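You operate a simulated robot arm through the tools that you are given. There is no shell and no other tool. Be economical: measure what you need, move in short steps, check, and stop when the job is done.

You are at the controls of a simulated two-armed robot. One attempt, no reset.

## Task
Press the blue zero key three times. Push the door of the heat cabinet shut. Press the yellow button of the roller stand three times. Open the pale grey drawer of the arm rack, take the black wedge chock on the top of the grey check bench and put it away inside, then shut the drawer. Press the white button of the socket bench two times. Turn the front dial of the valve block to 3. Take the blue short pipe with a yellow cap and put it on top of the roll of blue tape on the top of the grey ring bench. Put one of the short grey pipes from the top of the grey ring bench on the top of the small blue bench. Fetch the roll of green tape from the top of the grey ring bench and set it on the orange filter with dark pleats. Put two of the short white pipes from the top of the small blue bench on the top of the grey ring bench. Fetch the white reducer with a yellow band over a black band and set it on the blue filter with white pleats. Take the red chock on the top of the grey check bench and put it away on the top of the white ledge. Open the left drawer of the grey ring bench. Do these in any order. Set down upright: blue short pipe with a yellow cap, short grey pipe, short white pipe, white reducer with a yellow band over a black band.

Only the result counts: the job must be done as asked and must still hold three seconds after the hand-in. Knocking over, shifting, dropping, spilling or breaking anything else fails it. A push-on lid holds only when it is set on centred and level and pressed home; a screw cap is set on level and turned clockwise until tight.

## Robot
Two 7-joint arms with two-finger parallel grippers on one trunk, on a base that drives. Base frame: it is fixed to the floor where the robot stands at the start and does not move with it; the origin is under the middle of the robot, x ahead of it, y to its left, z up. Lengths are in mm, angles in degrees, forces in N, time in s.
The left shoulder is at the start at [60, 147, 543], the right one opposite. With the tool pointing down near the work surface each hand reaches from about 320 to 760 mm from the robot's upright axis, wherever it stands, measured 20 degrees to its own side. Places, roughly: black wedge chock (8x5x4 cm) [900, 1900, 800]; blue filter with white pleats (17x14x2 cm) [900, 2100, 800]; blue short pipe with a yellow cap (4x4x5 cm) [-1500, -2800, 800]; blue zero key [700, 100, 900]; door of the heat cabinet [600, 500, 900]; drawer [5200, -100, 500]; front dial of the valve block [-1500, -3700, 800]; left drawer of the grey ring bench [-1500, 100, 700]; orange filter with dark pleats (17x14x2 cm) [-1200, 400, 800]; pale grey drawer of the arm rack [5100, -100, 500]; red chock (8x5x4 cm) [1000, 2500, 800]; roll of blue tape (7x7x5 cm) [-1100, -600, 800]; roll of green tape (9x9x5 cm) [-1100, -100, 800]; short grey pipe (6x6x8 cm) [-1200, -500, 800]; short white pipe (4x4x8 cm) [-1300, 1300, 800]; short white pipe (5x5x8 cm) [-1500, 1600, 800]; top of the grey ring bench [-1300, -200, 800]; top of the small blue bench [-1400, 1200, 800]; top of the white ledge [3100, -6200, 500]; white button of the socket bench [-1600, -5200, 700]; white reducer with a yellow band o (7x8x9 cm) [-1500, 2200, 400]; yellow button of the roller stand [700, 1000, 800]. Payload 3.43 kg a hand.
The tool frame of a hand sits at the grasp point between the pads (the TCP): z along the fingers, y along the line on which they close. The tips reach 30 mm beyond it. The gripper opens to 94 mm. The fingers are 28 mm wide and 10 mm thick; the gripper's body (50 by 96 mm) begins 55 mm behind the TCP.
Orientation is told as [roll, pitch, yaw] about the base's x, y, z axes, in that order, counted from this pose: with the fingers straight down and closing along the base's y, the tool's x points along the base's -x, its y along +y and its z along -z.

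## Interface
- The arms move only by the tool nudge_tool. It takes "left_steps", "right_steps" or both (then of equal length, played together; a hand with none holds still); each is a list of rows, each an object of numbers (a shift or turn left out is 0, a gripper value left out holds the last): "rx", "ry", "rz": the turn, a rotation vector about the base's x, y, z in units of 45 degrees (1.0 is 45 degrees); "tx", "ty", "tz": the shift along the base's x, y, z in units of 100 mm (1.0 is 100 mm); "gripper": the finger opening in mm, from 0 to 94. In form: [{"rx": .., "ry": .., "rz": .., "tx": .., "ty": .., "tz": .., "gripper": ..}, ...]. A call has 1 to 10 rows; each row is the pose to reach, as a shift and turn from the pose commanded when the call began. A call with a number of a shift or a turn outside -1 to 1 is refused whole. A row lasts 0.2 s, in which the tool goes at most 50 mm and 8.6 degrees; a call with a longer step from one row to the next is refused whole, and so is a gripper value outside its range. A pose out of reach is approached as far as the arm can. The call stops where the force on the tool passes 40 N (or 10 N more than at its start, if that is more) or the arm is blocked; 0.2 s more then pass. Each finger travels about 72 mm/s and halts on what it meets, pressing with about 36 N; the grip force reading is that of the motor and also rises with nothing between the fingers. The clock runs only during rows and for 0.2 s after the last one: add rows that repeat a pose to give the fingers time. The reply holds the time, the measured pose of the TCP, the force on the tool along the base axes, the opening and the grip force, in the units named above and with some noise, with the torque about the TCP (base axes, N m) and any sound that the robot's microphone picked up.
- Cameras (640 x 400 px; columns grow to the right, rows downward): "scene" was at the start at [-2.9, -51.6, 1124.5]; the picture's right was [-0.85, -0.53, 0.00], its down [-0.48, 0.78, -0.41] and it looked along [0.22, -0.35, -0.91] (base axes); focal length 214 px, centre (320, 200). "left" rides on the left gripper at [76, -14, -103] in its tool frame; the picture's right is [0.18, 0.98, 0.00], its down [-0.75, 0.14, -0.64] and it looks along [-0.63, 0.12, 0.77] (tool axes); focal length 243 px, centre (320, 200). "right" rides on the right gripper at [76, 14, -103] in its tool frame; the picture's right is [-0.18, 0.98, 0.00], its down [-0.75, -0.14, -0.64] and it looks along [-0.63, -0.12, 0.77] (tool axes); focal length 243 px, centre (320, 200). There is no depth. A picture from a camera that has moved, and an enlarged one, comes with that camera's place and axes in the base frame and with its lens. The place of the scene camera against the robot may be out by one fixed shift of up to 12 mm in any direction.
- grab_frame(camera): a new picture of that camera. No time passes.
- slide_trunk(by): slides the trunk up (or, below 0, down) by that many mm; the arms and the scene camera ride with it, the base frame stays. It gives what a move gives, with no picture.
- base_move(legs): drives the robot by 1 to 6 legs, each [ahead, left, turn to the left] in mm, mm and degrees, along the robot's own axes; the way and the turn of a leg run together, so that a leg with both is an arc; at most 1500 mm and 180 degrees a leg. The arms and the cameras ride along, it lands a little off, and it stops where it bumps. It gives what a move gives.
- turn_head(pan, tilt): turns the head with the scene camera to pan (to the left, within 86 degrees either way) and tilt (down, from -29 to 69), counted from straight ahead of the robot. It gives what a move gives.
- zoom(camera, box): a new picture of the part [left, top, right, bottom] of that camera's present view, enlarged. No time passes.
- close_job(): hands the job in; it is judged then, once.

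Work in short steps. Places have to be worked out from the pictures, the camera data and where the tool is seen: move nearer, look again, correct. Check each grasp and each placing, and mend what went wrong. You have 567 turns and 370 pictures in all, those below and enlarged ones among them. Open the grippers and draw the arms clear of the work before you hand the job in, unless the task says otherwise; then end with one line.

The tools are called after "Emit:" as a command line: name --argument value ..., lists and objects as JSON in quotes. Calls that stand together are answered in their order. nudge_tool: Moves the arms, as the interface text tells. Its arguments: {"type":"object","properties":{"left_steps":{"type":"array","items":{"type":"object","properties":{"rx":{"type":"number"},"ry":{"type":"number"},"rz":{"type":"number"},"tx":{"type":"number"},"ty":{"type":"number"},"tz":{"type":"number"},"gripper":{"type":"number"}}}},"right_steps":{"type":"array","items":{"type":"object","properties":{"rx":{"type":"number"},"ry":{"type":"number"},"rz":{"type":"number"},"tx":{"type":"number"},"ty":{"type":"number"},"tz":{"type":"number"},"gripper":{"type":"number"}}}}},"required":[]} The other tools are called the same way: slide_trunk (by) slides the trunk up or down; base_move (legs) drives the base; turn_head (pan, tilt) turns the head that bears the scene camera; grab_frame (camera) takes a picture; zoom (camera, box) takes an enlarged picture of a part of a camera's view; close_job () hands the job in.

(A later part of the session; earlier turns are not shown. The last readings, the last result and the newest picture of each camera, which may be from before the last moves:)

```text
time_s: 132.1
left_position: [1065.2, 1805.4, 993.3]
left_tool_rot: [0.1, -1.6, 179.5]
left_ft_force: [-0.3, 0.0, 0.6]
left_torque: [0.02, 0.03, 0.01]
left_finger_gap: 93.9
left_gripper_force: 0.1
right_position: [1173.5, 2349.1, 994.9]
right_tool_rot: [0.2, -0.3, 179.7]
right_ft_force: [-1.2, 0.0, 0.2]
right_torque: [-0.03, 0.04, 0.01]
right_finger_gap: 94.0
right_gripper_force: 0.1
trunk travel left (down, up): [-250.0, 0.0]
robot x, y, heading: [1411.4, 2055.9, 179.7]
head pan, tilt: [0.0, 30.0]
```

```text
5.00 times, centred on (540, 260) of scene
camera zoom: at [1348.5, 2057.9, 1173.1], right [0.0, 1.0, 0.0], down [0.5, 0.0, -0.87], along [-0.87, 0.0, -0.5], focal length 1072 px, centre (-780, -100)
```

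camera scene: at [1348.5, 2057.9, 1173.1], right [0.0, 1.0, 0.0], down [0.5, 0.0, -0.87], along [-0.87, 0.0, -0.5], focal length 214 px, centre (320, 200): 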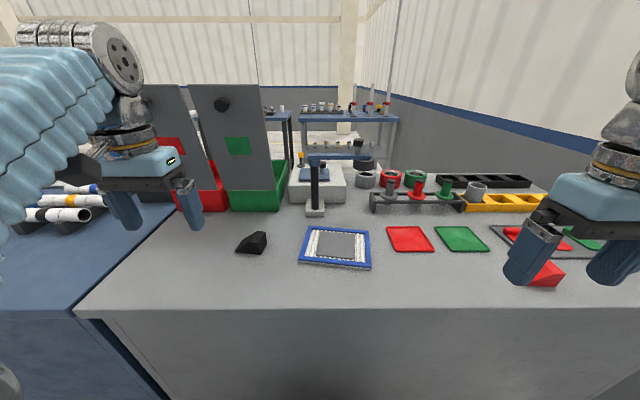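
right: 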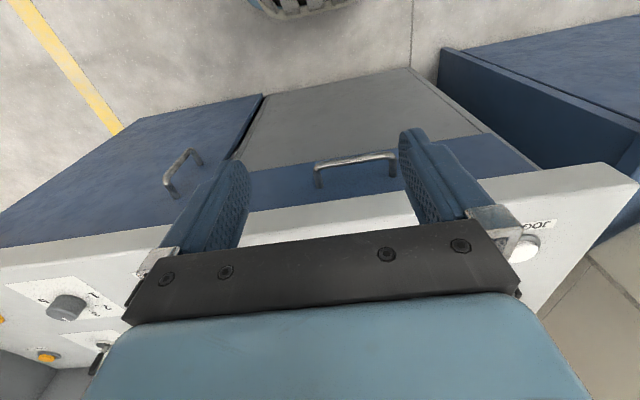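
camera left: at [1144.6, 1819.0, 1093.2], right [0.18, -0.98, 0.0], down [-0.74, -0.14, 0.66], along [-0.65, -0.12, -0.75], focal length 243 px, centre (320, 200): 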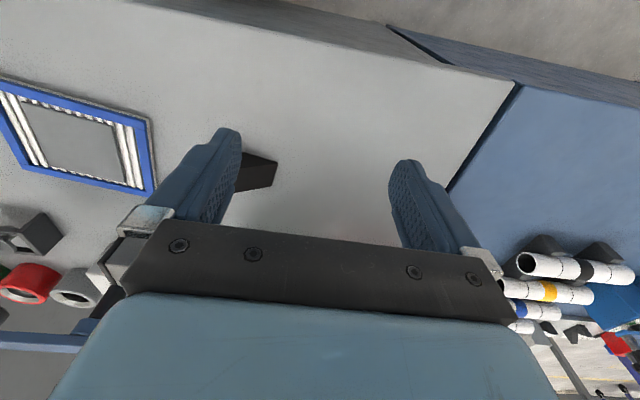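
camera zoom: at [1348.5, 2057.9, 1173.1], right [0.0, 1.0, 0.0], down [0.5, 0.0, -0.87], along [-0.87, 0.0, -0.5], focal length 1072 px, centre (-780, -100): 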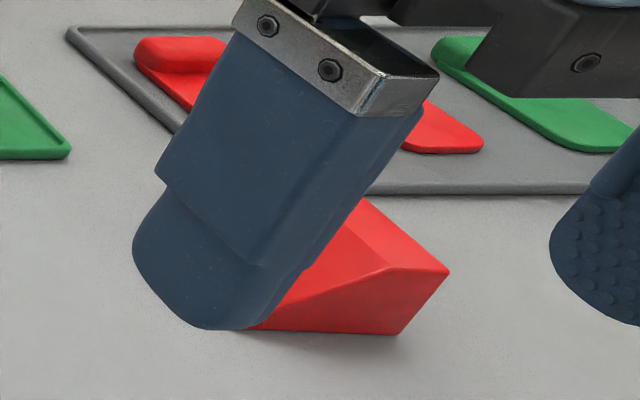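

The wedge's long side lies nearly along y (thick end toward +y), centre about [930, 1882]. I turn the left gripper about +82° so it closes across the wedge's width, while moving above it.

Emit:
nudge_tool --left_steps '[{"rz": 0.18, "tx": -0.2, "ty": 0.1}, {"rz": 0.36, "tx": -0.4, "ty": 0.2}, {"rz": 0.54, "tx": -0.6, "ty": 0.3}, {"rz": 0.72, "tx": -0.8, "ty": 0.4}, {"rz": 0.9, "tx": -1.0, "ty": 0.5}, {"rz": 1.0, "tx": -1.0, "ty": 0.6}]'

Emit:
nudge_tool --left_steps '[{"rz": 0.18, "tx": -0.1, "tz": -0.1}, {"rz": 0.36, "tx": -0.2, "tz": -0.2}, {"rz": 0.54, "tx": -0.3, "tz": -0.3}, {"rz": 0.72, "tx": -0.33, "tz": -0.4, "ty": 0.1}, {"rz": 0.82, "tx": -0.33, "tz": -0.6, "ty": 0.2}]'

Emit:
grab_frame --camera "left"

Emit:
grab_frame --camera "scene"

```text
time_s: 133.5
left_position: [967.7, 1865.0, 989.2]
left_tool_rot: [0.0, -1.6, -135.1]
left_ft_force: [1.2, -0.1, -0.9]
left_torque: [0.0, 0.02, -0.01]
left_finger_gap: 93.9
left_gripper_force: 0.0
left hand out of reach, approached as far as the arm can: row 5, 6
right_position: [1173.9, 2348.0, 995.6]
right_tool_rot: [0.1, -0.2, 179.8]
right_ft_force: [-0.8, -0.8, 0.0]
right_torque: [-0.03, 0.0, 0.01]
right_finger_gap: 94.0
right_gripper_force: 0.1
trunk travel left (down, up): [-250.0, 0.0]
robot x, y, heading: [1412.9, 2057.7, 179.7]
head pan, tilt: [0.0, 30.0]
```

```text
time_s: 134.7
left_position: [933.7, 1886.1, 928.6]
left_tool_rot: [0.1, -1.6, -98.4]
left_ft_force: [0.6, -1.0, -0.6]
left_torque: [-0.01, 0.01, -0.03]
left_finger_gap: 94.3
left_gripper_force: 0.2
right_position: [1172.3, 2349.3, 996.1]
right_tool_rot: [0.0, -0.3, 179.8]
right_ft_force: [0.1, -0.6, 0.7]
right_torque: [-0.03, -0.03, -0.02]
right_finger_gap: 94.0
right_gripper_force: 0.0
trunk travel left (down, up): [-250.0, 0.0]
robot x, y, heading: [1410.1, 2059.6, 180.2]
head pan, tilt: [0.0, 30.0]
```

```text
317 pictures are left
camera left: at [930.5, 1966.1, 1028.7], right [1.0, 0.04, 0.0], down [0.03, -0.75, 0.66], along [0.02, -0.66, -0.75], focal length 243 px, centre (320, 200)
```

left: 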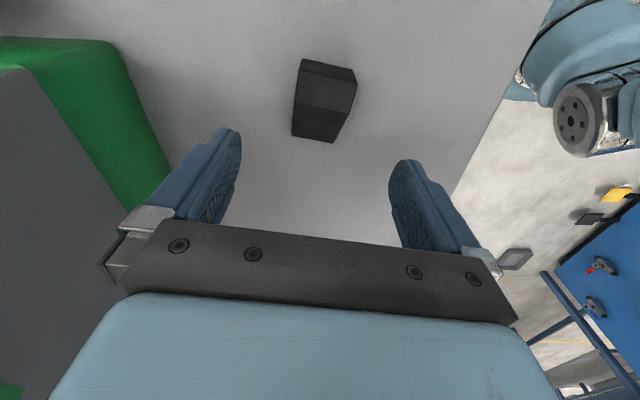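

```text
316 pictures are left
camera scene: at [1348.3, 2057.9, 1173.1], right [0.0, 1.0, 0.0], down [0.5, 0.0, -0.87], along [-0.87, 0.0, -0.5], focal length 214 px, centre (320, 200)
```

scene: 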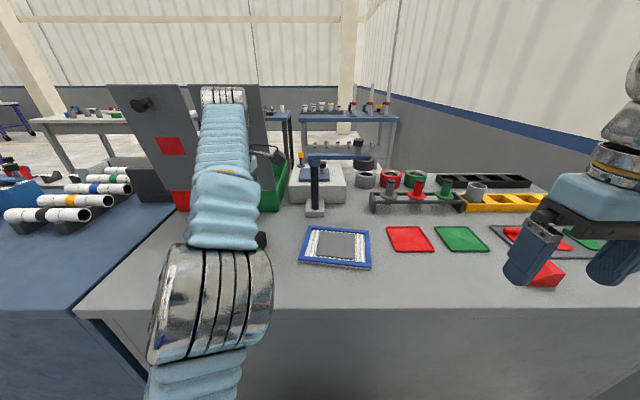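

The wedge centre is about [937, 1893], top z≈830. The gripper's angle matches; I descend around it.

Emit:
nudge_tool --left_steps '[{"tx": 0.03, "ty": 0.08, "tz": -0.3}, {"tx": 0.03, "ty": 0.08, "tz": -0.6}, {"tx": 0.03, "ty": 0.08, "tz": -0.8}, {"tx": 0.03, "ty": 0.08, "tz": -0.9}, {"tx": 0.03, "ty": 0.08, "tz": -0.95}]'

Emit:
grab_frame --camera "left"

```text
time_s: 135.9
left_position: [935.0, 1894.1, 832.9]
left_tool_rot: [0.1, -1.6, -98.5]
left_ft_force: [0.1, 0.4, 0.3]
left_torque: [0.02, 0.01, 0.01]
left_finger_gap: 93.9
left_gripper_force: 0.1
right_position: [1173.4, 2350.5, 996.0]
right_tool_rot: [0.1, -0.1, 179.7]
right_ft_force: [-0.3, 0.2, -0.1]
right_torque: [-0.01, -0.01, -0.02]
right_finger_gap: 93.9
right_gripper_force: 0.0
trunk travel left (down, up): [-250.0, 0.0]
robot x, y, heading: [1412.6, 2060.0, 180.0]
head pan, tilt: [0.0, 30.0]
```

```text
315 pictures are left
camera left: at [933.3, 1972.9, 933.5], right [1.0, 0.04, 0.0], down [0.03, -0.75, 0.66], along [0.02, -0.66, -0.75], focal length 243 px, centre (320, 200)
```

left: 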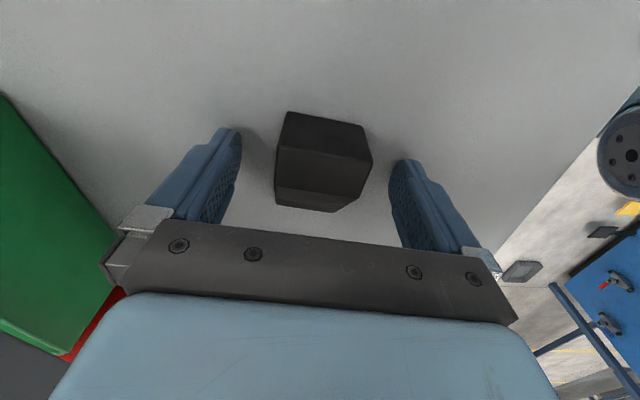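

The wedge sits between the fingers. I lower 8 mm more and close.

Emit:
nudge_tool --left_steps '[{"tz": -0.04, "ty": 0.05}, {"tz": -0.08, "ty": 0.05, "gripper": 60}, {"tz": -0.08, "ty": 0.05, "gripper": 30}, {"tz": -0.08, "ty": 0.05, "gripper": 20}, {"tz": -0.08, "ty": 0.05, "gripper": 20}, {"tz": -0.08, "ty": 0.05, "gripper": 20}]'

Emit:
nudge_tool --left_steps '[{"tz": 0.3}, {"tz": 0.6}, {"tz": 0.8}]'

Emit:
grab_frame --camera "left"

```text
time_s: 136.6
left_position: [940.6, 1896.4, 830.4]
left_tool_rot: [0.1, -1.6, -98.3]
left_ft_force: [6.2, -0.6, 7.1]
left_torque: [0.08, 0.63, -0.11]
left_finger_gap: 56.5
left_gripper_force: 11.2
right_position: [1175.9, 2349.5, 996.2]
right_tool_rot: [0.0, -0.4, 179.8]
right_ft_force: [0.0, 0.0, 0.8]
right_torque: [-0.03, 0.04, 0.04]
right_finger_gap: 94.3
right_gripper_force: 0.1
trunk travel left (down, up): [-250.0, 0.0]
robot x, y, heading: [1414.9, 2057.7, 179.6]
head pan, tilt: [0.0, 30.0]
stopped in row 3 (left hand): the force on the tool passed its limit at 43 N (the readings are from after the stop); the commanded pose is now the measured one
```

```text
time_s: 137.4
left_position: [937.9, 1896.7, 907.7]
left_tool_rot: [0.1, -1.7, -98.4]
left_ft_force: [1.1, -0.8, -1.2]
left_torque: [-0.05, 0.01, 0.01]
left_finger_gap: 48.9
left_gripper_force: 35.5
right_position: [1173.2, 2348.8, 995.2]
right_tool_rot: [0.1, -0.2, 179.9]
right_ft_force: [-0.1, -0.2, 0.5]
right_torque: [0.01, 0.0, 0.03]
right_finger_gap: 94.2
right_gripper_force: 0.1
trunk travel left (down, up): [-250.0, 0.0]
robot x, y, heading: [1413.4, 2059.5, 179.8]
head pan, tilt: [0.0, 30.0]
```

```text
314 pictures are left
camera left: at [935.0, 1976.4, 1007.5], right [1.0, 0.04, 0.0], down [0.03, -0.75, 0.66], along [0.02, -0.66, -0.75], focal length 243 px, centre (320, 200)
```

left: 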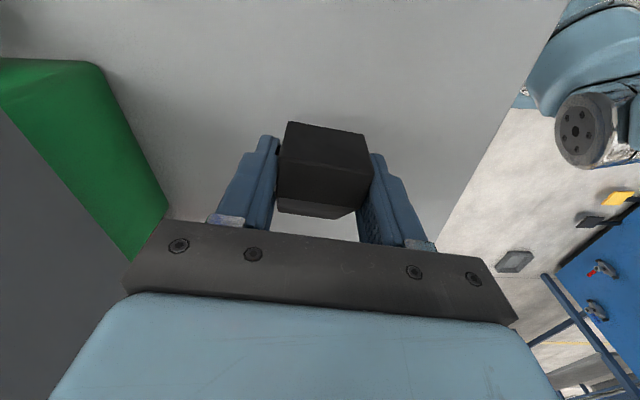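

Wedge is firmly held (48.9 mm). I raise it a bit, back off, and drive back down the corridor sideways to y≈-1700.

Emit:
base_move --legs '[[-400, 0, 0], [0, 1500, 0], [0, 1500, 0], [0, 750, 0]]'

Emit:
nudge_tool --left_steps '[{"rz": -0.18, "tx": 0.2, "tz": 0.2}, {"rz": -0.36, "tx": 0.4, "tz": 0.4}, {"rz": -0.54, "tx": 0.6, "tz": 0.6}, {"rz": -0.72, "tx": 0.8, "tz": 0.8}, {"rz": -0.9, "tx": 1.0, "tz": 0.9}, {"rz": -1.0, "tx": 1.0, "tz": 0.9}]'

```text
time_s: 157.5
left_position: [1409.2, -1855.4, 907.5]
left_tool_rot: [0.1, -1.8, -96.9]
left_ft_force: [-0.2, 0.7, -1.6]
left_torque: [-0.02, -0.02, -0.01]
left_finger_gap: 48.6
left_gripper_force: 35.8
right_position: [1631.9, -1395.1, 995.3]
right_tool_rot: [0.0, -0.1, -178.8]
right_ft_force: [0.2, 0.3, 0.2]
right_torque: [0.01, -0.02, 0.0]
right_finger_gap: 94.1
right_gripper_force: 0.0
trunk travel left (down, up): [-250.0, 0.0]
robot x, y, heading: [1881.2, -1677.4, -178.8]
head pan, tilt: [0.0, 30.0]
```

```text
time_s: 158.9
left_position: [1509.2, -1854.4, 997.0]
left_tool_rot: [0.1, -1.7, -142.0]
left_ft_force: [0.2, 0.0, -0.9]
left_torque: [0.01, 0.03, -0.01]
left_finger_gap: 48.7
left_gripper_force: 36.1
right_position: [1632.4, -1396.2, 995.7]
right_tool_rot: [0.1, -0.1, -178.6]
right_ft_force: [-0.1, -0.2, 1.0]
right_torque: [-0.05, 0.01, -0.01]
right_finger_gap: 94.1
right_gripper_force: 0.0
trunk travel left (down, up): [-250.0, 0.0]
robot x, y, heading: [1878.8, -1679.1, -178.5]
head pan, tilt: [0.0, 30.0]
```

Now I turn around and drive toward the arm rack, then look.

Emit:
base_move --legs '[[0, 0, 178.5], [1500, 0, 0]]'

Emit:
turn_head --pan 20 --tilt 15

Emit:
grab_frame --camera "scene"

```text
time_s: 173.7
left_position: [3774.9, -1533.3, 997.3]
left_tool_rot: [0.1, -1.8, 36.2]
left_ft_force: [-0.5, -0.1, -1.0]
left_torque: [-0.01, -0.03, 0.02]
left_finger_gap: 48.7
left_gripper_force: 36.2
right_position: [3637.9, -1987.7, 995.8]
right_tool_rot: [0.1, -0.2, -0.5]
right_ft_force: [-0.5, 0.4, 0.3]
right_torque: [-0.01, -0.01, -0.02]
right_finger_gap: 94.2
right_gripper_force: 0.1
trunk travel left (down, up): [-250.0, 0.0]
robot x, y, heading: [3397.2, -1696.2, -0.5]
head pan, tilt: [0.0, 30.0]
```

```text
time_s: 174.6
left_position: [3776.7, -1534.4, 997.6]
left_tool_rot: [0.1, -1.8, 36.3]
left_ft_force: [0.4, 0.5, -0.3]
left_torque: [0.0, 0.02, 0.01]
left_finger_gap: 48.8
left_gripper_force: 36.0
right_position: [3635.8, -1988.0, 996.0]
right_tool_rot: [0.2, -0.2, -0.6]
right_ft_force: [0.4, -0.1, -0.1]
right_torque: [0.0, 0.02, -0.02]
right_finger_gap: 94.1
right_gripper_force: 0.0
trunk travel left (down, up): [-250.0, 0.0]
robot x, y, heading: [3398.9, -1692.2, -0.6]
head pan, tilt: [20.0, 15.0]
```

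```text
313 pictures are left
camera scene: at [3453.5, -1665.9, 1197.2], right [0.33, -0.94, 0.0], down [-0.24, -0.09, -0.97], along [0.91, 0.32, -0.26], focal length 214 px, centre (320, 200)
```

scene: 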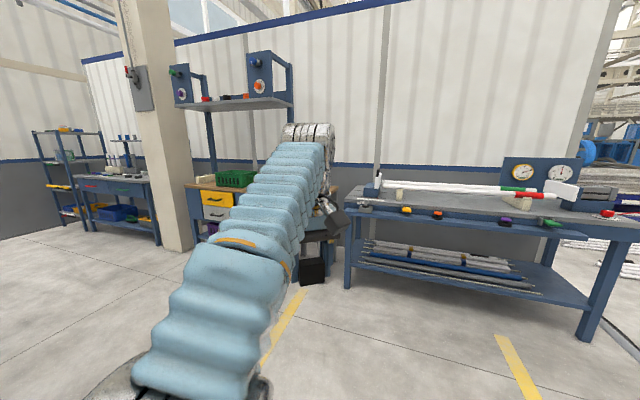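

The arm rack with small drawers is ahead-left around [5085, 0]. I drive to about [4150, -150] facing it.

Emit:
base_move --legs '[[700, 0, 0.6], [0, 1500, 0]]'

Emit:
turn_head --pan 0 --tilt 30

Emit:
grab_frame --camera "scene"

```text
time_s: 185.4
left_position: [4509.6, -60.5, 998.5]
left_tool_rot: [0.0, -1.6, 35.4]
left_ft_force: [0.4, 0.0, -1.9]
left_torque: [0.03, 0.0, 0.04]
left_finger_gap: 48.7
left_gripper_force: 35.9
right_position: [4364.8, -512.4, 996.7]
right_tool_rot: [0.1, -0.1, -1.5]
right_ft_force: [-0.6, 0.0, 0.4]
right_torque: [0.01, 0.01, 0.01]
right_finger_gap: 94.1
right_gripper_force: 0.1
trunk travel left (down, up): [-250.0, 0.0]
robot x, y, heading: [4130.0, -218.0, -1.7]
head pan, tilt: [20.0, 15.0]
```

```text
time_s: 186.2
left_position: [4509.5, -62.3, 998.3]
left_tool_rot: [0.2, -1.7, 35.3]
left_ft_force: [-0.7, -0.5, -1.3]
left_torque: [0.02, -0.02, 0.03]
left_finger_gap: 48.8
left_gripper_force: 36.2
right_position: [4364.1, -513.6, 996.5]
right_tool_rot: [0.1, -0.3, -1.5]
right_ft_force: [0.9, 0.3, 0.2]
right_torque: [-0.01, 0.0, -0.02]
right_finger_gap: 94.1
right_gripper_force: 0.0
trunk travel left (down, up): [-250.0, 0.0]
robot x, y, heading: [4129.5, -217.8, -1.4]
head pan, tilt: [0.0, 30.0]
```

```text
312 pictures are left
camera scene: at [4187.1, -220.6, 1173.1], right [-0.02, -1.0, 0.0], down [-0.5, 0.01, -0.87], along [0.87, -0.02, -0.5], focal length 214 px, centre (320, 200)
```

scene: 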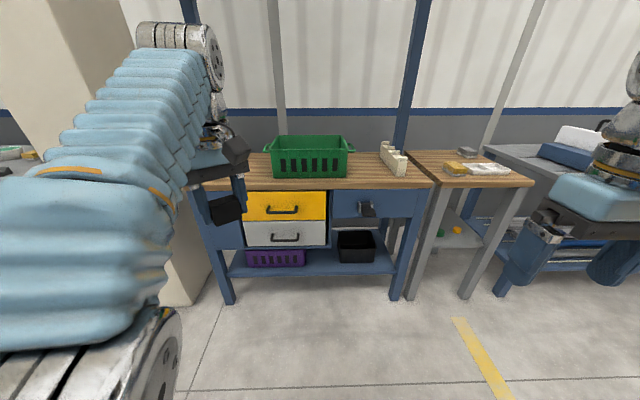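

The pale grey drawer is below the yellow one, at about [5010, -75, 500]. I drive closer (x≈4430, y≈-75) and look again.

Emit:
base_move --legs '[[0, 145, 1.5], [300, 0, 0]]'

Emit:
turn_head --pan 0 --tilt 45

Emit:
grab_frame --camera "scene"

```text
time_s: 189.2
left_position: [4811.8, 96.4, 998.0]
left_tool_rot: [0.1, -1.8, 37.0]
left_ft_force: [-0.3, 0.6, -0.5]
left_torque: [-0.02, 0.02, 0.02]
left_finger_gap: 48.7
left_gripper_force: 35.7
right_position: [4679.9, -360.1, 995.2]
right_tool_rot: [0.1, -0.1, 0.3]
right_ft_force: [-0.4, 0.1, 0.8]
right_torque: [0.02, -0.01, 0.04]
right_finger_gap: 94.0
right_gripper_force: 0.1
trunk travel left (down, up): [-250.0, 0.0]
robot x, y, heading: [4440.1, -68.7, 0.2]
head pan, tilt: [0.0, 30.0]
```

```text
time_s: 190.0
left_position: [4812.0, 96.1, 997.8]
left_tool_rot: [0.2, -1.6, 37.0]
left_ft_force: [-0.5, -0.6, -1.7]
left_torque: [-0.02, 0.03, -0.02]
left_finger_gap: 48.6
left_gripper_force: 35.9
right_position: [4680.6, -359.8, 995.2]
right_tool_rot: [0.0, -0.2, 0.3]
right_ft_force: [-0.8, -0.4, 0.2]
right_torque: [0.0, -0.03, 0.02]
right_finger_gap: 94.0
right_gripper_force: 0.0
trunk travel left (down, up): [-250.0, 0.0]
robot x, y, heading: [4437.9, -71.3, 0.4]
head pan, tilt: [0.0, 45.0]
```

```text
311 pictures are left
camera scene: at [4485.3, -72.5, 1150.5], right [0.01, -1.0, 0.0], down [-0.71, 0.0, -0.71], along [0.71, 0.0, -0.71], focal length 214 px, centre (320, 200)
```

scene: 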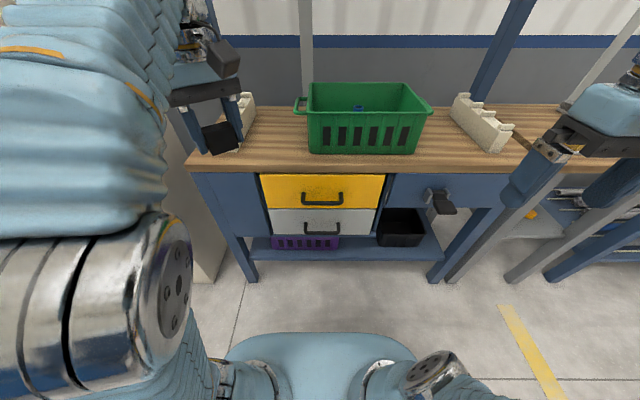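

Emit:
zoom --camera "scene" --box '[240, 160, 400, 260]'

```text
4.00 times, centred on (320, 210) of scene
camera zoom: at [4485.3, -72.5, 1150.5], right [0.01, -1.0, 0.0], down [-0.71, 0.0, -0.71], along [0.71, 0.0, -0.71], focal length 858 px, centre (320, 160)
```

zoom: 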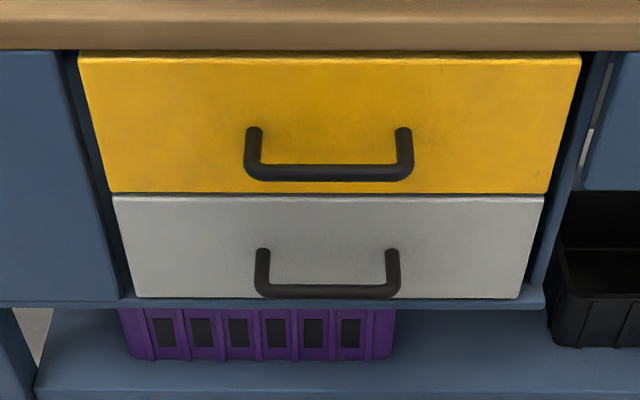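

I reorient the right hand: tilt its fingers forward to horizontal while lowering it, in free space in front of the rack.

Emit:
nudge_tool --right_steps '[{"ry": -0.18, "tz": -0.2}, {"ry": -0.36, "tz": -0.4}, {"ry": -0.54, "tz": -0.6}, {"ry": -0.72, "tz": -0.8}, {"ry": -0.9, "tz": -0.95}, {"ry": -1.0, "tz": -1.0}]'

Emit:
nudge_tool --right_steps '[{"ry": -0.18, "tz": -0.2}, {"ry": -0.36, "tz": -0.4}, {"ry": -0.54, "tz": -0.6}, {"ry": -0.72, "tz": -0.8}, {"ry": -0.9, "tz": -0.95}, {"ry": -1.0, "tz": -1.0}]'

Emit:
nudge_tool --right_steps '[{"rx": 0.18, "tz": -0.2}, {"rx": 0.36, "tz": -0.4}, {"rx": 0.54, "tz": -0.6}, {"rx": 0.72, "tz": -0.8}, {"rx": 0.9, "tz": -0.95}, {"rx": 1.0, "tz": -1.0}]'

Emit:
nudge_tool --right_steps '[{"rx": 0.18, "tz": -0.2}, {"rx": 0.36, "tz": -0.4}, {"rx": 0.54, "tz": -0.6}, {"rx": 0.72, "tz": -0.8}, {"rx": 0.9, "tz": -0.95}, {"rx": 1.0, "tz": -1.0}]'

```text
time_s: 191.4
left_position: [4811.9, 96.2, 996.8]
left_tool_rot: [0.1, -1.7, 37.1]
left_ft_force: [-0.4, -0.5, -0.2]
left_torque: [-0.02, -0.01, -0.03]
left_finger_gap: 49.1
left_gripper_force: 35.8
right_position: [4772.3, -275.1, 888.2]
right_tool_rot: [-0.5, -45.3, 0.4]
right_ft_force: [0.6, -0.2, -0.5]
right_torque: [0.01, -0.01, -0.02]
right_finger_gap: 93.8
right_gripper_force: 0.1
right hand out of reach, approached as far as the arm can: row 1, 2, 3, 4, 5, 6
trunk travel left (down, up): [-250.0, 0.0]
robot x, y, heading: [4439.1, -69.5, 0.4]
head pan, tilt: [0.0, 45.0]
```

```text
time_s: 192.8
left_position: [4811.9, 97.5, 997.2]
left_tool_rot: [0.1, -1.8, 37.1]
left_ft_force: [-0.2, 0.4, -0.9]
left_torque: [0.03, -0.01, 0.02]
left_finger_gap: 48.7
left_gripper_force: 35.6
right_position: [4821.9, -220.5, 931.4]
right_tool_rot: [155.9, -87.6, -144.9]
right_ft_force: [0.2, 0.2, -1.5]
right_torque: [-0.01, -0.01, 0.0]
right_finger_gap: 93.9
right_gripper_force: 0.0
right hand out of reach, approached as far as the arm can: row 1, 2, 3, 4, 5, 6
trunk travel left (down, up): [-250.0, 0.0]
robot x, y, heading: [4440.2, -70.7, 0.2]
head pan, tilt: [0.0, 45.0]
stopped in row 6 (right hand): the arm was blocked; the commanded pose is now the measured one
```

```text
time_s: 193.8
left_position: [4811.9, 96.8, 996.8]
left_tool_rot: [0.1, -1.6, 37.1]
left_ft_force: [-0.6, -1.2, -1.1]
left_torque: [-0.02, 0.0, 0.01]
left_finger_gap: 48.6
left_gripper_force: 36.4
right_position: [4843.6, -155.3, 935.9]
right_tool_rot: [109.9, -56.8, -89.4]
right_ft_force: [0.4, 0.2, -0.5]
right_torque: [0.01, 0.02, -0.02]
right_finger_gap: 94.2
right_gripper_force: 0.0
right hand out of reach, approached as far as the arm can: row 1, 2, 3, 4, 5
trunk travel left (down, up): [-250.0, 0.0]
robot x, y, heading: [4440.3, -71.6, 0.5]
head pan, tilt: [0.0, 45.0]
stopped in row 5 (right hand): the arm was blocked; the commanded pose is now the measured one
```

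```text
time_s: 194.5
left_position: [4811.9, 96.5, 996.5]
left_tool_rot: [0.1, -1.7, 37.1]
left_ft_force: [-0.7, -0.4, -1.0]
left_torque: [-0.02, 0.04, 0.0]
left_finger_gap: 48.9
left_gripper_force: 35.7
right_position: [4832.0, -96.8, 942.7]
right_tool_rot: [109.7, -26.2, -72.7]
right_ft_force: [0.0, 0.1, 0.4]
right_torque: [0.07, 0.03, -0.04]
right_finger_gap: 94.1
right_gripper_force: 0.0
right hand out of reach, approached as far as the arm can: row 1, 2, 3
trunk travel left (down, up): [-250.0, 0.0]
robot x, y, heading: [4439.9, -70.4, -0.0]
head pan, tilt: [0.0, 45.0]
stopped in row 3 (right hand): the arm was blocked; the commanded pose is now the measured one
```

The right arm got into an awkward configuration. I look before doing anything else.

Emit:
grab_frame --camera "scene"

Emit:
grab_frame --camera "right"

```text
309 pictures are left
camera scene: at [4485.2, -72.4, 1150.5], right [0.01, -1.0, 0.0], down [-0.71, 0.0, -0.71], along [0.71, 0.0, -0.71], focal length 214 px, centre (320, 200)
```

scene: 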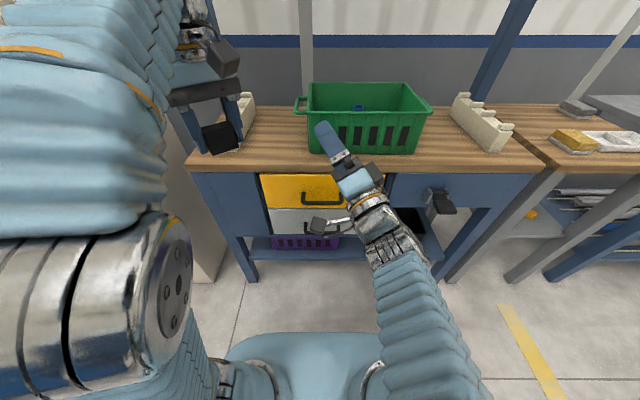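

```text
308 pictures are left
camera right: at [4717.9, -71.6, 891.4], right [-0.39, 0.13, 0.91], down [-0.29, -0.96, 0.02], along [0.88, -0.25, 0.41], focal length 243 px, centre (320, 200)
```

right: 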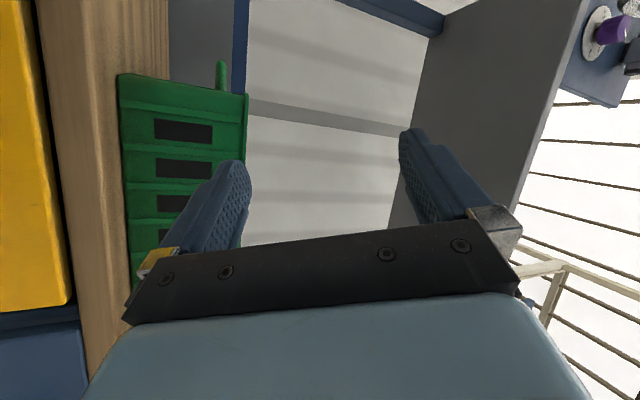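

The hand points forward/up-left. I back the base 220 mm for space, then rotate the hand to exactly forward with fingers closing vertically while extending.

Emit:
base_move --legs '[[-220, 0, 0]]'

Emit:
nudge_tool --right_steps '[{"rx": 0.1, "ry": 0.1, "rz": -0.095, "tx": 0.2, "ty": -0.1, "tz": -0.1}, {"rx": 0.2, "ry": 0.2, "rz": -0.19, "tx": 0.4, "ty": -0.2, "tz": -0.2}, {"rx": 0.3, "ry": 0.3, "rz": -0.28, "tx": 0.6, "ty": -0.3, "tz": -0.4}, {"rx": 0.4, "ry": 0.4, "rz": -0.37, "tx": 0.8, "ty": -0.4, "tz": -0.6}, {"rx": 0.507, "ry": 0.514, "rz": -0.472, "tx": 1.0, "ty": -0.4, "tz": -0.8}, {"rx": 0.507, "ry": 0.514, "rz": -0.472, "tx": 1.0, "ty": -0.4, "tz": -1.0}]'

```text
time_s: 196.2
left_position: [4587.8, 95.9, 996.0]
left_tool_rot: [0.1, -1.7, 37.0]
left_ft_force: [0.1, -0.3, -0.3]
left_torque: [-0.01, 0.0, -0.01]
left_finger_gap: 48.8
left_gripper_force: 35.9
right_position: [4608.3, -100.0, 943.7]
right_tool_rot: [109.7, -26.2, -73.0]
right_ft_force: [0.0, 0.7, -0.3]
right_torque: [0.0, 0.01, 0.0]
right_finger_gap: 94.2
right_gripper_force: 0.0
trunk travel left (down, up): [-250.0, 0.0]
robot x, y, heading: [4216.2, -70.2, 0.2]
head pan, tilt: [0.0, 45.0]
```

```text
time_s: 196.7
left_position: [4587.5, 95.0, 997.4]
left_tool_rot: [0.1, -1.7, 37.0]
left_ft_force: [0.0, 0.3, -1.4]
left_torque: [-0.02, -0.02, 0.02]
left_finger_gap: 48.7
left_gripper_force: 36.0
right_position: [4614.4, -88.9, 939.9]
right_tool_rot: [105.1, -7.9, -66.2]
right_ft_force: [0.1, 0.7, 0.1]
right_torque: [0.01, 0.0, 0.02]
right_finger_gap: 94.1
right_gripper_force: 0.0
trunk travel left (down, up): [-250.0, 0.0]
robot x, y, heading: [4213.5, -73.3, 0.3]
head pan, tilt: [0.0, 45.0]
stopped in row 2 (right hand): the arm was blocked; the commanded pose is now the measured one
```

The arm is blocked, possibly near the left arm. I shift the right hand to the right and forward without rotation first.

Emit:
nudge_tool --right_steps '[{"ty": -0.3, "tx": 0.2}, {"ty": -0.6, "tx": 0.4}, {"ty": -0.9, "tx": 0.6}, {"ty": -1.0, "tx": 0.9}]'

Emit:
grab_frame --camera "scene"

```text
time_s: 197.2
left_position: [4589.4, 96.8, 996.9]
left_tool_rot: [0.1, -1.7, 37.0]
left_ft_force: [-0.3, 0.4, -1.6]
left_torque: [-0.02, 0.04, 0.03]
left_finger_gap: 48.8
left_gripper_force: 35.9
right_position: [4587.6, -66.2, 966.9]
right_tool_rot: [109.2, -9.6, -54.6]
right_ft_force: [0.3, 0.1, -0.4]
right_torque: [-0.05, 0.02, 0.0]
right_finger_gap: 94.1
right_gripper_force: 0.0
trunk travel left (down, up): [-250.0, 0.0]
robot x, y, heading: [4213.7, -73.5, 0.1]
head pan, tilt: [0.0, 45.0]
stopped in row 2 (right hand): the arm was blocked; the commanded pose is now the measured one
```

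```text
307 pictures are left
camera scene: at [4260.9, -73.4, 1150.4], right [0.0, -1.0, 0.0], down [-0.71, 0.0, -0.71], along [0.71, 0.0, -0.71], focal length 214 px, centre (320, 200)
```

scene: 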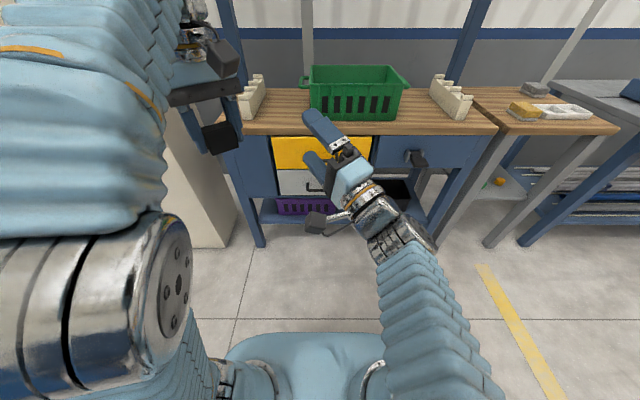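

It drifted the wrong way; a joint limit seems near. I test a small reverse motion: tilt the hand downward (about +y) and pull back slightly.

Emit:
nudge_tool --right_steps '[{"ry": 0.15, "tx": -0.1, "tz": 0.1}, {"ry": 0.3, "tx": -0.2, "tz": 0.2}]'

```text
time_s: 197.8
left_position: [4588.4, 95.0, 997.3]
left_tool_rot: [0.2, -1.6, 37.1]
left_ft_force: [-1.0, 0.0, -1.4]
left_torque: [0.0, 0.01, -0.01]
left_finger_gap: 48.8
left_gripper_force: 36.5
right_position: [4588.9, -89.5, 981.3]
right_tool_rot: [100.6, 6.3, -50.9]
right_ft_force: [-0.7, -0.7, -0.7]
right_torque: [0.01, 0.02, -0.04]
right_finger_gap: 93.9
right_gripper_force: 0.1
trunk travel left (down, up): [-250.0, 0.0]
robot x, y, heading: [4208.6, -70.4, 0.0]
head pan, tilt: [0.0, 45.0]
stopped in row 2 (right hand): the arm was blocked; the commanded pose is now the measured one
```

Emit:
nudge_tool --right_steps '[{"rx": -0.15}, {"rx": -0.3}, {"rx": -0.45}, {"rx": -0.6}]'

```text
time_s: 199.0
left_position: [4587.7, 96.5, 998.3]
left_tool_rot: [0.1, -1.6, 37.0]
left_ft_force: [0.0, -0.1, -1.4]
left_torque: [0.0, -0.01, 0.02]
left_finger_gap: 49.0
left_gripper_force: 36.2
right_position: [4567.7, -78.6, 993.6]
right_tool_rot: [85.9, -13.5, -45.5]
right_ft_force: [0.9, -0.7, -0.5]
right_torque: [0.01, -0.02, 0.0]
right_finger_gap: 94.1
right_gripper_force: 0.1
trunk travel left (down, up): [-250.0, 0.0]
robot x, y, heading: [4212.2, -71.5, 0.1]
head pan, tilt: [0.0, 45.0]
stopped in row 4 (right hand): the arm was blocked; the commanded pose is now the measured one
```

Progress. I rotate the fingers back downward about the matching axis.

Emit:
nudge_tool --right_steps '[{"rx": -0.12, "ry": 0.12}, {"rx": -0.24, "ry": 0.25}, {"rx": -0.36, "ry": 0.37}, {"rx": -0.48, "ry": 0.5}, {"rx": -0.6, "ry": 0.62}, {"rx": -0.69, "ry": 0.72}]'

Emit:
grab_frame --camera "scene"

```text
time_s: 200.4
left_position: [4588.0, 95.1, 997.5]
left_tool_rot: [0.1, -1.6, 37.0]
left_ft_force: [0.3, -0.7, 0.0]
left_torque: [-0.02, -0.02, 0.04]
left_finger_gap: 48.6
left_gripper_force: 36.1
right_position: [4524.4, -43.7, 1008.5]
right_tool_rot: [45.3, -12.0, -29.3]
right_ft_force: [-0.8, -1.1, 0.5]
right_torque: [0.0, 0.01, 0.01]
right_finger_gap: 94.0
right_gripper_force: 0.1
trunk travel left (down, up): [-250.0, 0.0]
robot x, y, heading: [4217.7, -70.4, 0.2]
head pan, tilt: [0.0, 45.0]
stopped in row 6 (right hand): the arm was blocked; the commanded pose is now the measured one
```

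```text
306 pictures are left
camera scene: at [4260.7, -73.4, 1150.4], right [0.0, -1.0, 0.0], down [-0.71, 0.0, -0.71], along [0.71, 0.0, -0.71], focal length 214 px, centre (320, 200)
```

scene: 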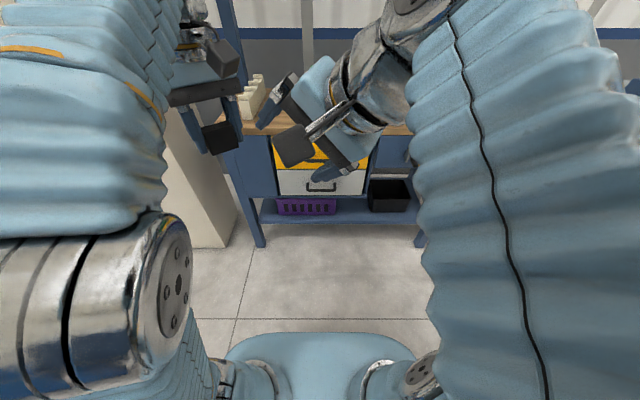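

The elbow is up again. I move the right hand away to the right.

Emit:
nudge_tool --right_steps '[{"ty": -0.3}, {"ty": -0.6}, {"ty": -0.9}, {"ty": -1.0}]'

Emit:
nudge_tool --right_steps '[{"ty": -0.3, "rx": -0.17}, {"ty": -0.6, "rx": -0.34}, {"ty": -0.9, "rx": -0.5}, {"ty": -1.0, "rx": -0.65}, {"ty": -1.0, "rx": -0.8}, {"ty": -1.0, "rx": -1.0}]'

```text
time_s: 201.4
left_position: [4588.7, 96.1, 996.8]
left_tool_rot: [0.1, -1.6, 37.0]
left_ft_force: [0.0, 0.6, -1.2]
left_torque: [0.01, 0.05, -0.02]
left_finger_gap: 48.8
left_gripper_force: 35.8
right_position: [4521.5, -143.3, 1008.9]
right_tool_rot: [45.2, -11.9, -29.2]
right_ft_force: [0.2, -0.1, 0.1]
right_torque: [0.0, -0.01, -0.01]
right_finger_gap: 94.0
right_gripper_force: 0.0
trunk travel left (down, up): [-250.0, 0.0]
robot x, y, heading: [4210.8, -75.2, 0.7]
head pan, tilt: [0.0, 45.0]
```

```text
refused: row 6 steps farther than a row can; nothing moved
```

Now half of the rotation toward "fingers forward, closing vertically", combined with moving forward and down.

Emit:
nudge_tool --right_steps '[{"rx": 0.075, "ry": -0.076, "rz": -0.117, "tx": 0.2, "tz": -0.2}, {"rx": 0.15, "ry": -0.152, "rz": -0.234, "tx": 0.4, "tz": -0.4}, {"rx": 0.225, "ry": -0.227, "rz": -0.35, "tx": 0.6, "tz": -0.6}, {"rx": 0.3, "ry": -0.303, "rz": -0.468, "tx": 0.8, "tz": -0.8}, {"rx": 0.376, "ry": -0.379, "rz": -0.586, "tx": 1.0, "tz": -1.0}]'

```text
time_s: 202.6
left_position: [4588.3, 94.8, 996.8]
left_tool_rot: [0.1, -1.7, 37.0]
left_ft_force: [0.4, -1.1, -1.6]
left_torque: [-0.01, -0.03, 0.03]
left_finger_gap: 48.7
left_gripper_force: 35.5
right_position: [4614.3, -131.7, 916.5]
right_tool_rot: [71.3, -8.6, -57.3]
right_ft_force: [0.1, 0.5, -0.3]
right_torque: [0.01, 0.01, 0.03]
right_finger_gap: 93.9
right_gripper_force: 0.0
trunk travel left (down, up): [-250.0, 0.0]
robot x, y, heading: [4214.4, -73.6, 0.1]
head pan, tilt: [0.0, 45.0]
```

No blocking. Second half of the rotation, continuing forward and down.

Emit:
nudge_tool --right_steps '[{"rx": 0.075, "ry": -0.076, "rz": -0.117, "tx": 0.2, "tz": -0.2}, {"rx": 0.15, "ry": -0.152, "rz": -0.234, "tx": 0.4, "tz": -0.4}, {"rx": 0.225, "ry": -0.227, "rz": -0.35, "tx": 0.6, "tz": -0.6}, {"rx": 0.3, "ry": -0.303, "rz": -0.468, "tx": 0.8, "tz": -0.8}, {"rx": 0.376, "ry": -0.379, "rz": -0.586, "tx": 1.0, "tz": -1.0}]'

```text
time_s: 203.1
left_position: [4587.8, 94.2, 997.2]
left_tool_rot: [0.0, -1.6, 37.0]
left_ft_force: [0.5, 0.4, -0.6]
left_torque: [-0.04, -0.02, 0.03]
left_finger_gap: 48.4
left_gripper_force: 35.6
right_position: [4623.9, -98.4, 901.6]
right_tool_rot: [79.2, -1.7, -58.3]
right_ft_force: [-0.4, -0.4, -0.3]
right_torque: [-0.03, 0.01, -0.01]
right_finger_gap: 94.2
right_gripper_force: 0.1
trunk travel left (down, up): [-250.0, 0.0]
robot x, y, heading: [4210.7, -69.1, 0.1]
head pan, tilt: [0.0, 45.0]
stopped in row 2 (right hand): the arm was blocked; the commanded pose is now the measured one
```

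Blocked again. I lower and shift right without rotating to see whether translation is free.

Emit:
nudge_tool --right_steps '[{"ty": -0.2, "tz": -0.2}, {"ty": -0.4, "tz": -0.4}, {"ty": -0.6, "tz": -0.6}, {"ty": -0.8, "tz": -0.8}]'

Emit:
grab_frame --camera "scene"

```text
time_s: 203.8
left_position: [4588.9, 94.9, 995.8]
left_tool_rot: [0.0, -1.6, 37.1]
left_ft_force: [-0.3, 0.5, -0.7]
left_torque: [0.01, 0.01, 0.02]
left_finger_gap: 48.5
left_gripper_force: 35.9
right_position: [4587.8, -90.6, 878.1]
right_tool_rot: [82.9, -1.8, -48.5]
right_ft_force: [-0.2, 0.6, -0.3]
right_torque: [0.01, -0.01, -0.01]
right_finger_gap: 94.1
right_gripper_force: 0.1
right hand out of reach, approached as far as the arm can: row 3
trunk travel left (down, up): [-250.0, 0.0]
robot x, y, heading: [4213.9, -72.1, 0.3]
head pan, tilt: [0.0, 45.0]
stopped in row 3 (right hand): the arm was blocked; the commanded pose is now the measured one
```

```text
305 pictures are left
camera scene: at [4260.9, -73.3, 1150.4], right [0.0, -1.0, 0.0], down [-0.71, 0.0, -0.71], along [0.71, 0.0, -0.71], focal length 214 px, centre (320, 200)
```

scene: 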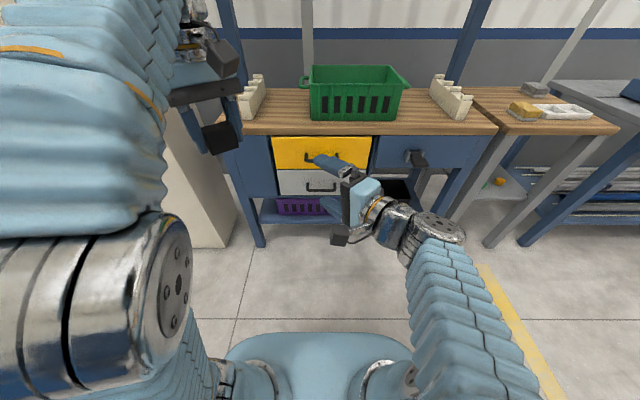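

The roll was limited by the wrist. I instead return toward a vertical tool with yaw −90° (the mirror of what worked on the left arm), raising the hand meanwhile.

Emit:
nudge_tool --right_steps '[{"rx": -0.053, "ry": 0.147, "rz": -0.065, "tz": 0.15}, {"rx": -0.106, "ry": 0.294, "rz": -0.13, "tz": 0.3}, {"rx": -0.159, "ry": 0.442, "rz": -0.195, "tz": 0.45}, {"rx": -0.212, "ry": 0.59, "rz": -0.26, "tz": 0.6}, {"rx": -0.265, "ry": 0.737, "rz": -0.325, "tz": 0.8}, {"rx": -0.318, "ry": 0.884, "rz": -0.39, "tz": 1.0}]'

```text
time_s: 205.0
left_position: [4587.5, 96.4, 997.5]
left_tool_rot: [0.1, -1.7, 37.0]
left_ft_force: [0.2, 0.3, -0.2]
left_torque: [-0.01, 0.01, -0.05]
left_finger_gap: 48.6
left_gripper_force: 36.3
right_position: [4545.4, -61.2, 967.7]
right_tool_rot: [53.6, 7.9, -55.1]
right_ft_force: [-0.6, -0.6, 0.5]
right_torque: [0.02, -0.02, 0.03]
right_finger_gap: 94.0
right_gripper_force: 0.0
trunk travel left (down, up): [-250.0, 0.0]
robot x, y, heading: [4212.6, -71.5, 0.2]
head pan, tilt: [0.0, 45.0]
stopped in row 5 (right hand): the arm was blocked; the commanded pose is now the measured one
```

Emit:
nudge_tool --right_steps '[{"ty": -0.4}, {"ty": -0.8}, {"ty": -1.0, "rx": -0.1, "ry": 0.14}, {"ty": -1.0, "rx": -0.2, "ry": 0.28}, {"ty": -1.0, "rx": -0.3, "ry": 0.42}, {"ty": -1.0, "rx": -0.4, "ry": 0.56}, {"ty": -1.0, "rx": -0.5, "ry": 0.7}, {"ty": -1.0, "rx": -0.6, "ry": 0.84}]'

```text
time_s: 206.6
left_position: [4587.5, 95.2, 997.0]
left_tool_rot: [0.2, -1.6, 37.0]
left_ft_force: [0.1, 0.1, -0.3]
left_torque: [0.02, -0.04, 0.02]
left_finger_gap: 49.0
left_gripper_force: 35.6
right_position: [4515.3, -130.2, 979.7]
right_tool_rot: [19.0, 5.3, -51.8]
right_ft_force: [-1.0, -0.9, -0.6]
right_torque: [0.01, -0.01, 0.0]
right_finger_gap: 94.1
right_gripper_force: 0.0
trunk travel left (down, up): [-250.0, 0.0]
robot x, y, heading: [4214.7, -72.9, 0.1]
head pan, tilt: [0.0, 45.0]
stopped in row 7 (right hand): the arm was blocked; the commanded pose is now the measured one
```

Emit:
nudge_tool --right_steps '[{"tx": 0.3, "ty": -0.3}, {"tx": 0.6, "ty": -0.6}, {"tx": 0.8, "ty": -0.9, "rx": -0.1, "ry": 0.1}, {"tx": 1.0, "ty": -1.0, "rx": -0.2, "ry": 0.2}, {"tx": 1.0, "ty": -1.0, "rx": -0.24, "ry": 0.3}]'

Emit:
nudge_tool --right_steps '[{"rz": -0.18, "tz": -0.2}, {"rz": -0.36, "tz": -0.4}, {"rz": -0.54, "tz": -0.6}, {"rz": -0.72, "tz": -0.8}, {"rz": -0.85, "tz": -1.0}]'

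Emit:
grab_frame --camera "scene"

```text
time_s: 207.8
left_position: [4588.3, 96.5, 996.3]
left_tool_rot: [0.1, -1.6, 37.1]
left_ft_force: [0.2, -0.6, -0.5]
left_torque: [0.04, -0.01, -0.02]
left_finger_gap: 48.6
left_gripper_force: 36.4
right_position: [4615.1, -230.3, 980.4]
right_tool_rot: [1.6, 4.8, -53.3]
right_ft_force: [-0.3, -0.5, 0.6]
right_torque: [-0.01, 0.02, 0.01]
right_finger_gap: 94.1
right_gripper_force: 0.1
trunk travel left (down, up): [-250.0, 0.0]
robot x, y, heading: [4212.3, -72.9, 0.2]
head pan, tilt: [0.0, 45.0]
```

```text
time_s: 209.0
left_position: [4586.3, 94.8, 997.9]
left_tool_rot: [0.0, -1.6, 37.0]
left_ft_force: [-0.4, 0.4, -0.7]
left_torque: [-0.01, -0.01, 0.02]
left_finger_gap: 48.8
left_gripper_force: 36.2
right_position: [4614.9, -231.0, 880.6]
right_tool_rot: [1.6, 4.9, -91.6]
right_ft_force: [-0.3, 0.2, 0.8]
right_torque: [0.02, -0.04, 0.0]
right_finger_gap: 93.7
right_gripper_force: 0.1
trunk travel left (down, up): [-250.0, 0.0]
robot x, y, heading: [4216.6, -73.8, 0.1]
head pan, tilt: [0.0, 45.0]
```

```text
304 pictures are left
camera scene: at [4260.9, -73.4, 1150.5], right [0.0, -1.0, 0.0], down [-0.71, 0.0, -0.71], along [0.71, 0.0, -0.71], focal length 214 px, centre (320, 200)
```

scene: 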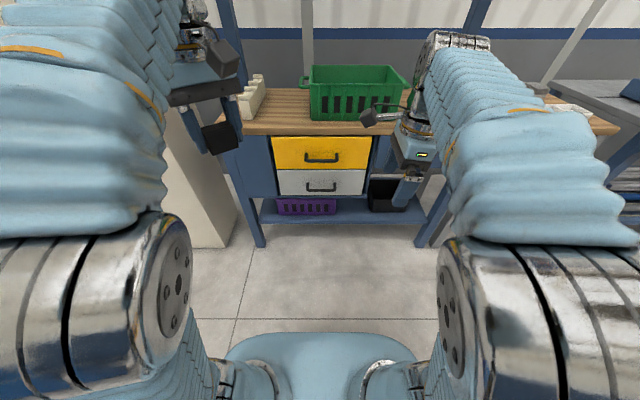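

Back in a clean vertical pose with yaw −90°. I lower it to z≈620, then tilt 45° forward.

Emit:
nudge_tool --right_steps '[{"tz": -0.4}, {"tz": -0.8}, {"tz": -1.0}]'

Emit:
nudge_tool --right_steps '[{"tz": -0.4, "tx": 0.1}, {"tz": -0.8, "tx": 0.2}, {"tz": -1.0, "tx": 0.3}]'

Emit:
nudge_tool --right_steps '[{"tz": -0.2, "ry": -0.18, "tx": 0.1}, {"tz": -0.4, "ry": -0.36, "tx": 0.2}, {"tz": -0.6, "ry": -0.54, "tx": 0.3}, {"tz": -0.6, "ry": -0.72, "tx": 0.4}, {"tz": -0.6, "ry": -0.9, "tx": 0.5}, {"tz": -0.6, "ry": -1.0, "tx": 0.5}]'

```text
time_s: 209.8
left_position: [4587.8, 96.1, 997.0]
left_tool_rot: [0.1, -1.7, 37.0]
left_ft_force: [-0.1, -0.9, -1.1]
left_torque: [0.0, -0.02, -0.02]
left_finger_gap: 48.6
left_gripper_force: 36.1
right_position: [4615.5, -229.9, 780.1]
right_tool_rot: [1.6, 4.8, -91.5]
right_ft_force: [1.0, 0.2, 0.3]
right_torque: [0.01, 0.03, -0.02]
right_finger_gap: 94.0
right_gripper_force: 0.0
trunk travel left (down, up): [-250.0, 0.0]
robot x, y, heading: [4211.5, -71.9, 0.3]
head pan, tilt: [0.0, 45.0]
```

```text
time_s: 210.6
left_position: [4588.5, 95.8, 997.3]
left_tool_rot: [0.1, -1.5, 37.0]
left_ft_force: [0.3, 0.2, -1.6]
left_torque: [0.03, 0.03, 0.03]
left_finger_gap: 48.9
left_gripper_force: 35.8
right_position: [4644.8, -230.4, 679.4]
right_tool_rot: [1.7, 4.8, -91.5]
right_ft_force: [-0.2, -0.2, 0.0]
right_torque: [-0.01, 0.03, -0.01]
right_finger_gap: 94.1
right_gripper_force: 0.0
trunk travel left (down, up): [-250.0, 0.0]
robot x, y, heading: [4216.3, -69.0, 0.5]
head pan, tilt: [0.0, 45.0]
```

```text
time_s: 212.0
left_position: [4587.7, 95.9, 996.4]
left_tool_rot: [0.0, -1.6, 37.0]
left_ft_force: [0.2, 0.3, -0.4]
left_torque: [0.0, -0.01, -0.02]
left_finger_gap: 48.7
left_gripper_force: 36.3
right_position: [4695.9, -230.2, 619.4]
right_tool_rot: [46.8, 4.4, -87.6]
right_ft_force: [0.0, 0.4, 0.8]
right_torque: [-0.02, -0.03, 0.03]
right_finger_gap: 94.2
right_gripper_force: 0.1
trunk travel left (down, up): [-250.0, 0.0]
robot x, y, heading: [4213.8, -73.2, -0.2]
head pan, tilt: [0.0, 45.0]
```

That works. I continue tilting to horizontal, lowering to z≈535, and shift toward the handle's y.

Emit:
nudge_tool --right_steps '[{"tz": -0.2, "ry": -0.18, "ty": 0.2, "tx": 0.1}, {"tz": -0.4, "ry": -0.36, "ty": 0.4, "tx": 0.2}, {"tz": -0.6, "ry": -0.54, "ty": 0.6, "tx": 0.3}, {"tz": -0.8, "ry": -0.72, "ty": 0.8, "tx": 0.4}, {"tz": -0.85, "ry": -0.9, "ty": 1.0, "tx": 0.4}, {"tz": -0.85, "ry": -0.95, "ty": 1.0, "tx": 0.4}]'

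Emit:
grab_frame --camera "scene"

Emit:
grab_frame --camera "right"

```text
time_s: 213.4
left_position: [4587.6, 95.0, 997.9]
left_tool_rot: [0.1, -1.4, 37.0]
left_ft_force: [-0.3, 0.2, -0.8]
left_torque: [0.03, 0.0, 0.0]
left_finger_gap: 48.5
left_gripper_force: 36.1
right_position: [4734.4, -129.3, 536.1]
right_tool_rot: [89.6, 1.6, -85.3]
right_ft_force: [0.2, 0.0, -0.2]
right_torque: [0.0, -0.04, -0.03]
right_finger_gap: 94.0
right_gripper_force: 0.1
trunk travel left (down, up): [-250.0, 0.0]
robot x, y, heading: [4212.7, -75.6, -0.1]
head pan, tilt: [0.0, 45.0]
```

```text
303 pictures are left
camera scene: at [4260.9, -73.3, 1150.4], right [0.0, -1.0, 0.0], down [-0.71, 0.0, -0.71], along [0.71, 0.0, -0.71], focal length 214 px, centre (320, 200)
```

scene: 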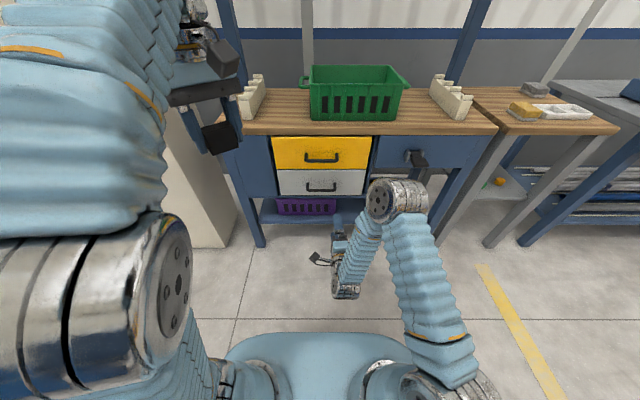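

```text
302 pictures are left
camera right: at [4626.3, -62.7, 554.2], right [0.02, -0.21, 0.98], down [-0.58, -0.8, -0.16], along [0.81, -0.56, -0.14], focal length 243 px, centre (320, 200)
```

right: 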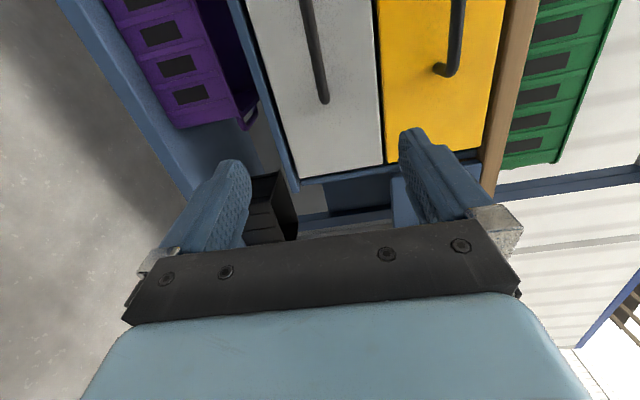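

Emit:
zoom --camera "scene" --box '[260, 120, 400, 220]'

```text
4.00 times, centred on (330, 170) of scene
camera zoom: at [4260.9, -73.3, 1150.4], right [0.0, -1.0, 0.0], down [-0.71, 0.0, -0.71], along [0.71, 0.0, -0.71], focal length 858 px, centre (280, 320)
```

zoom: 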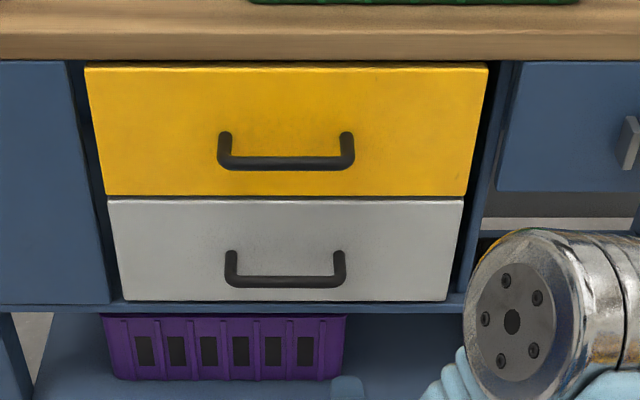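

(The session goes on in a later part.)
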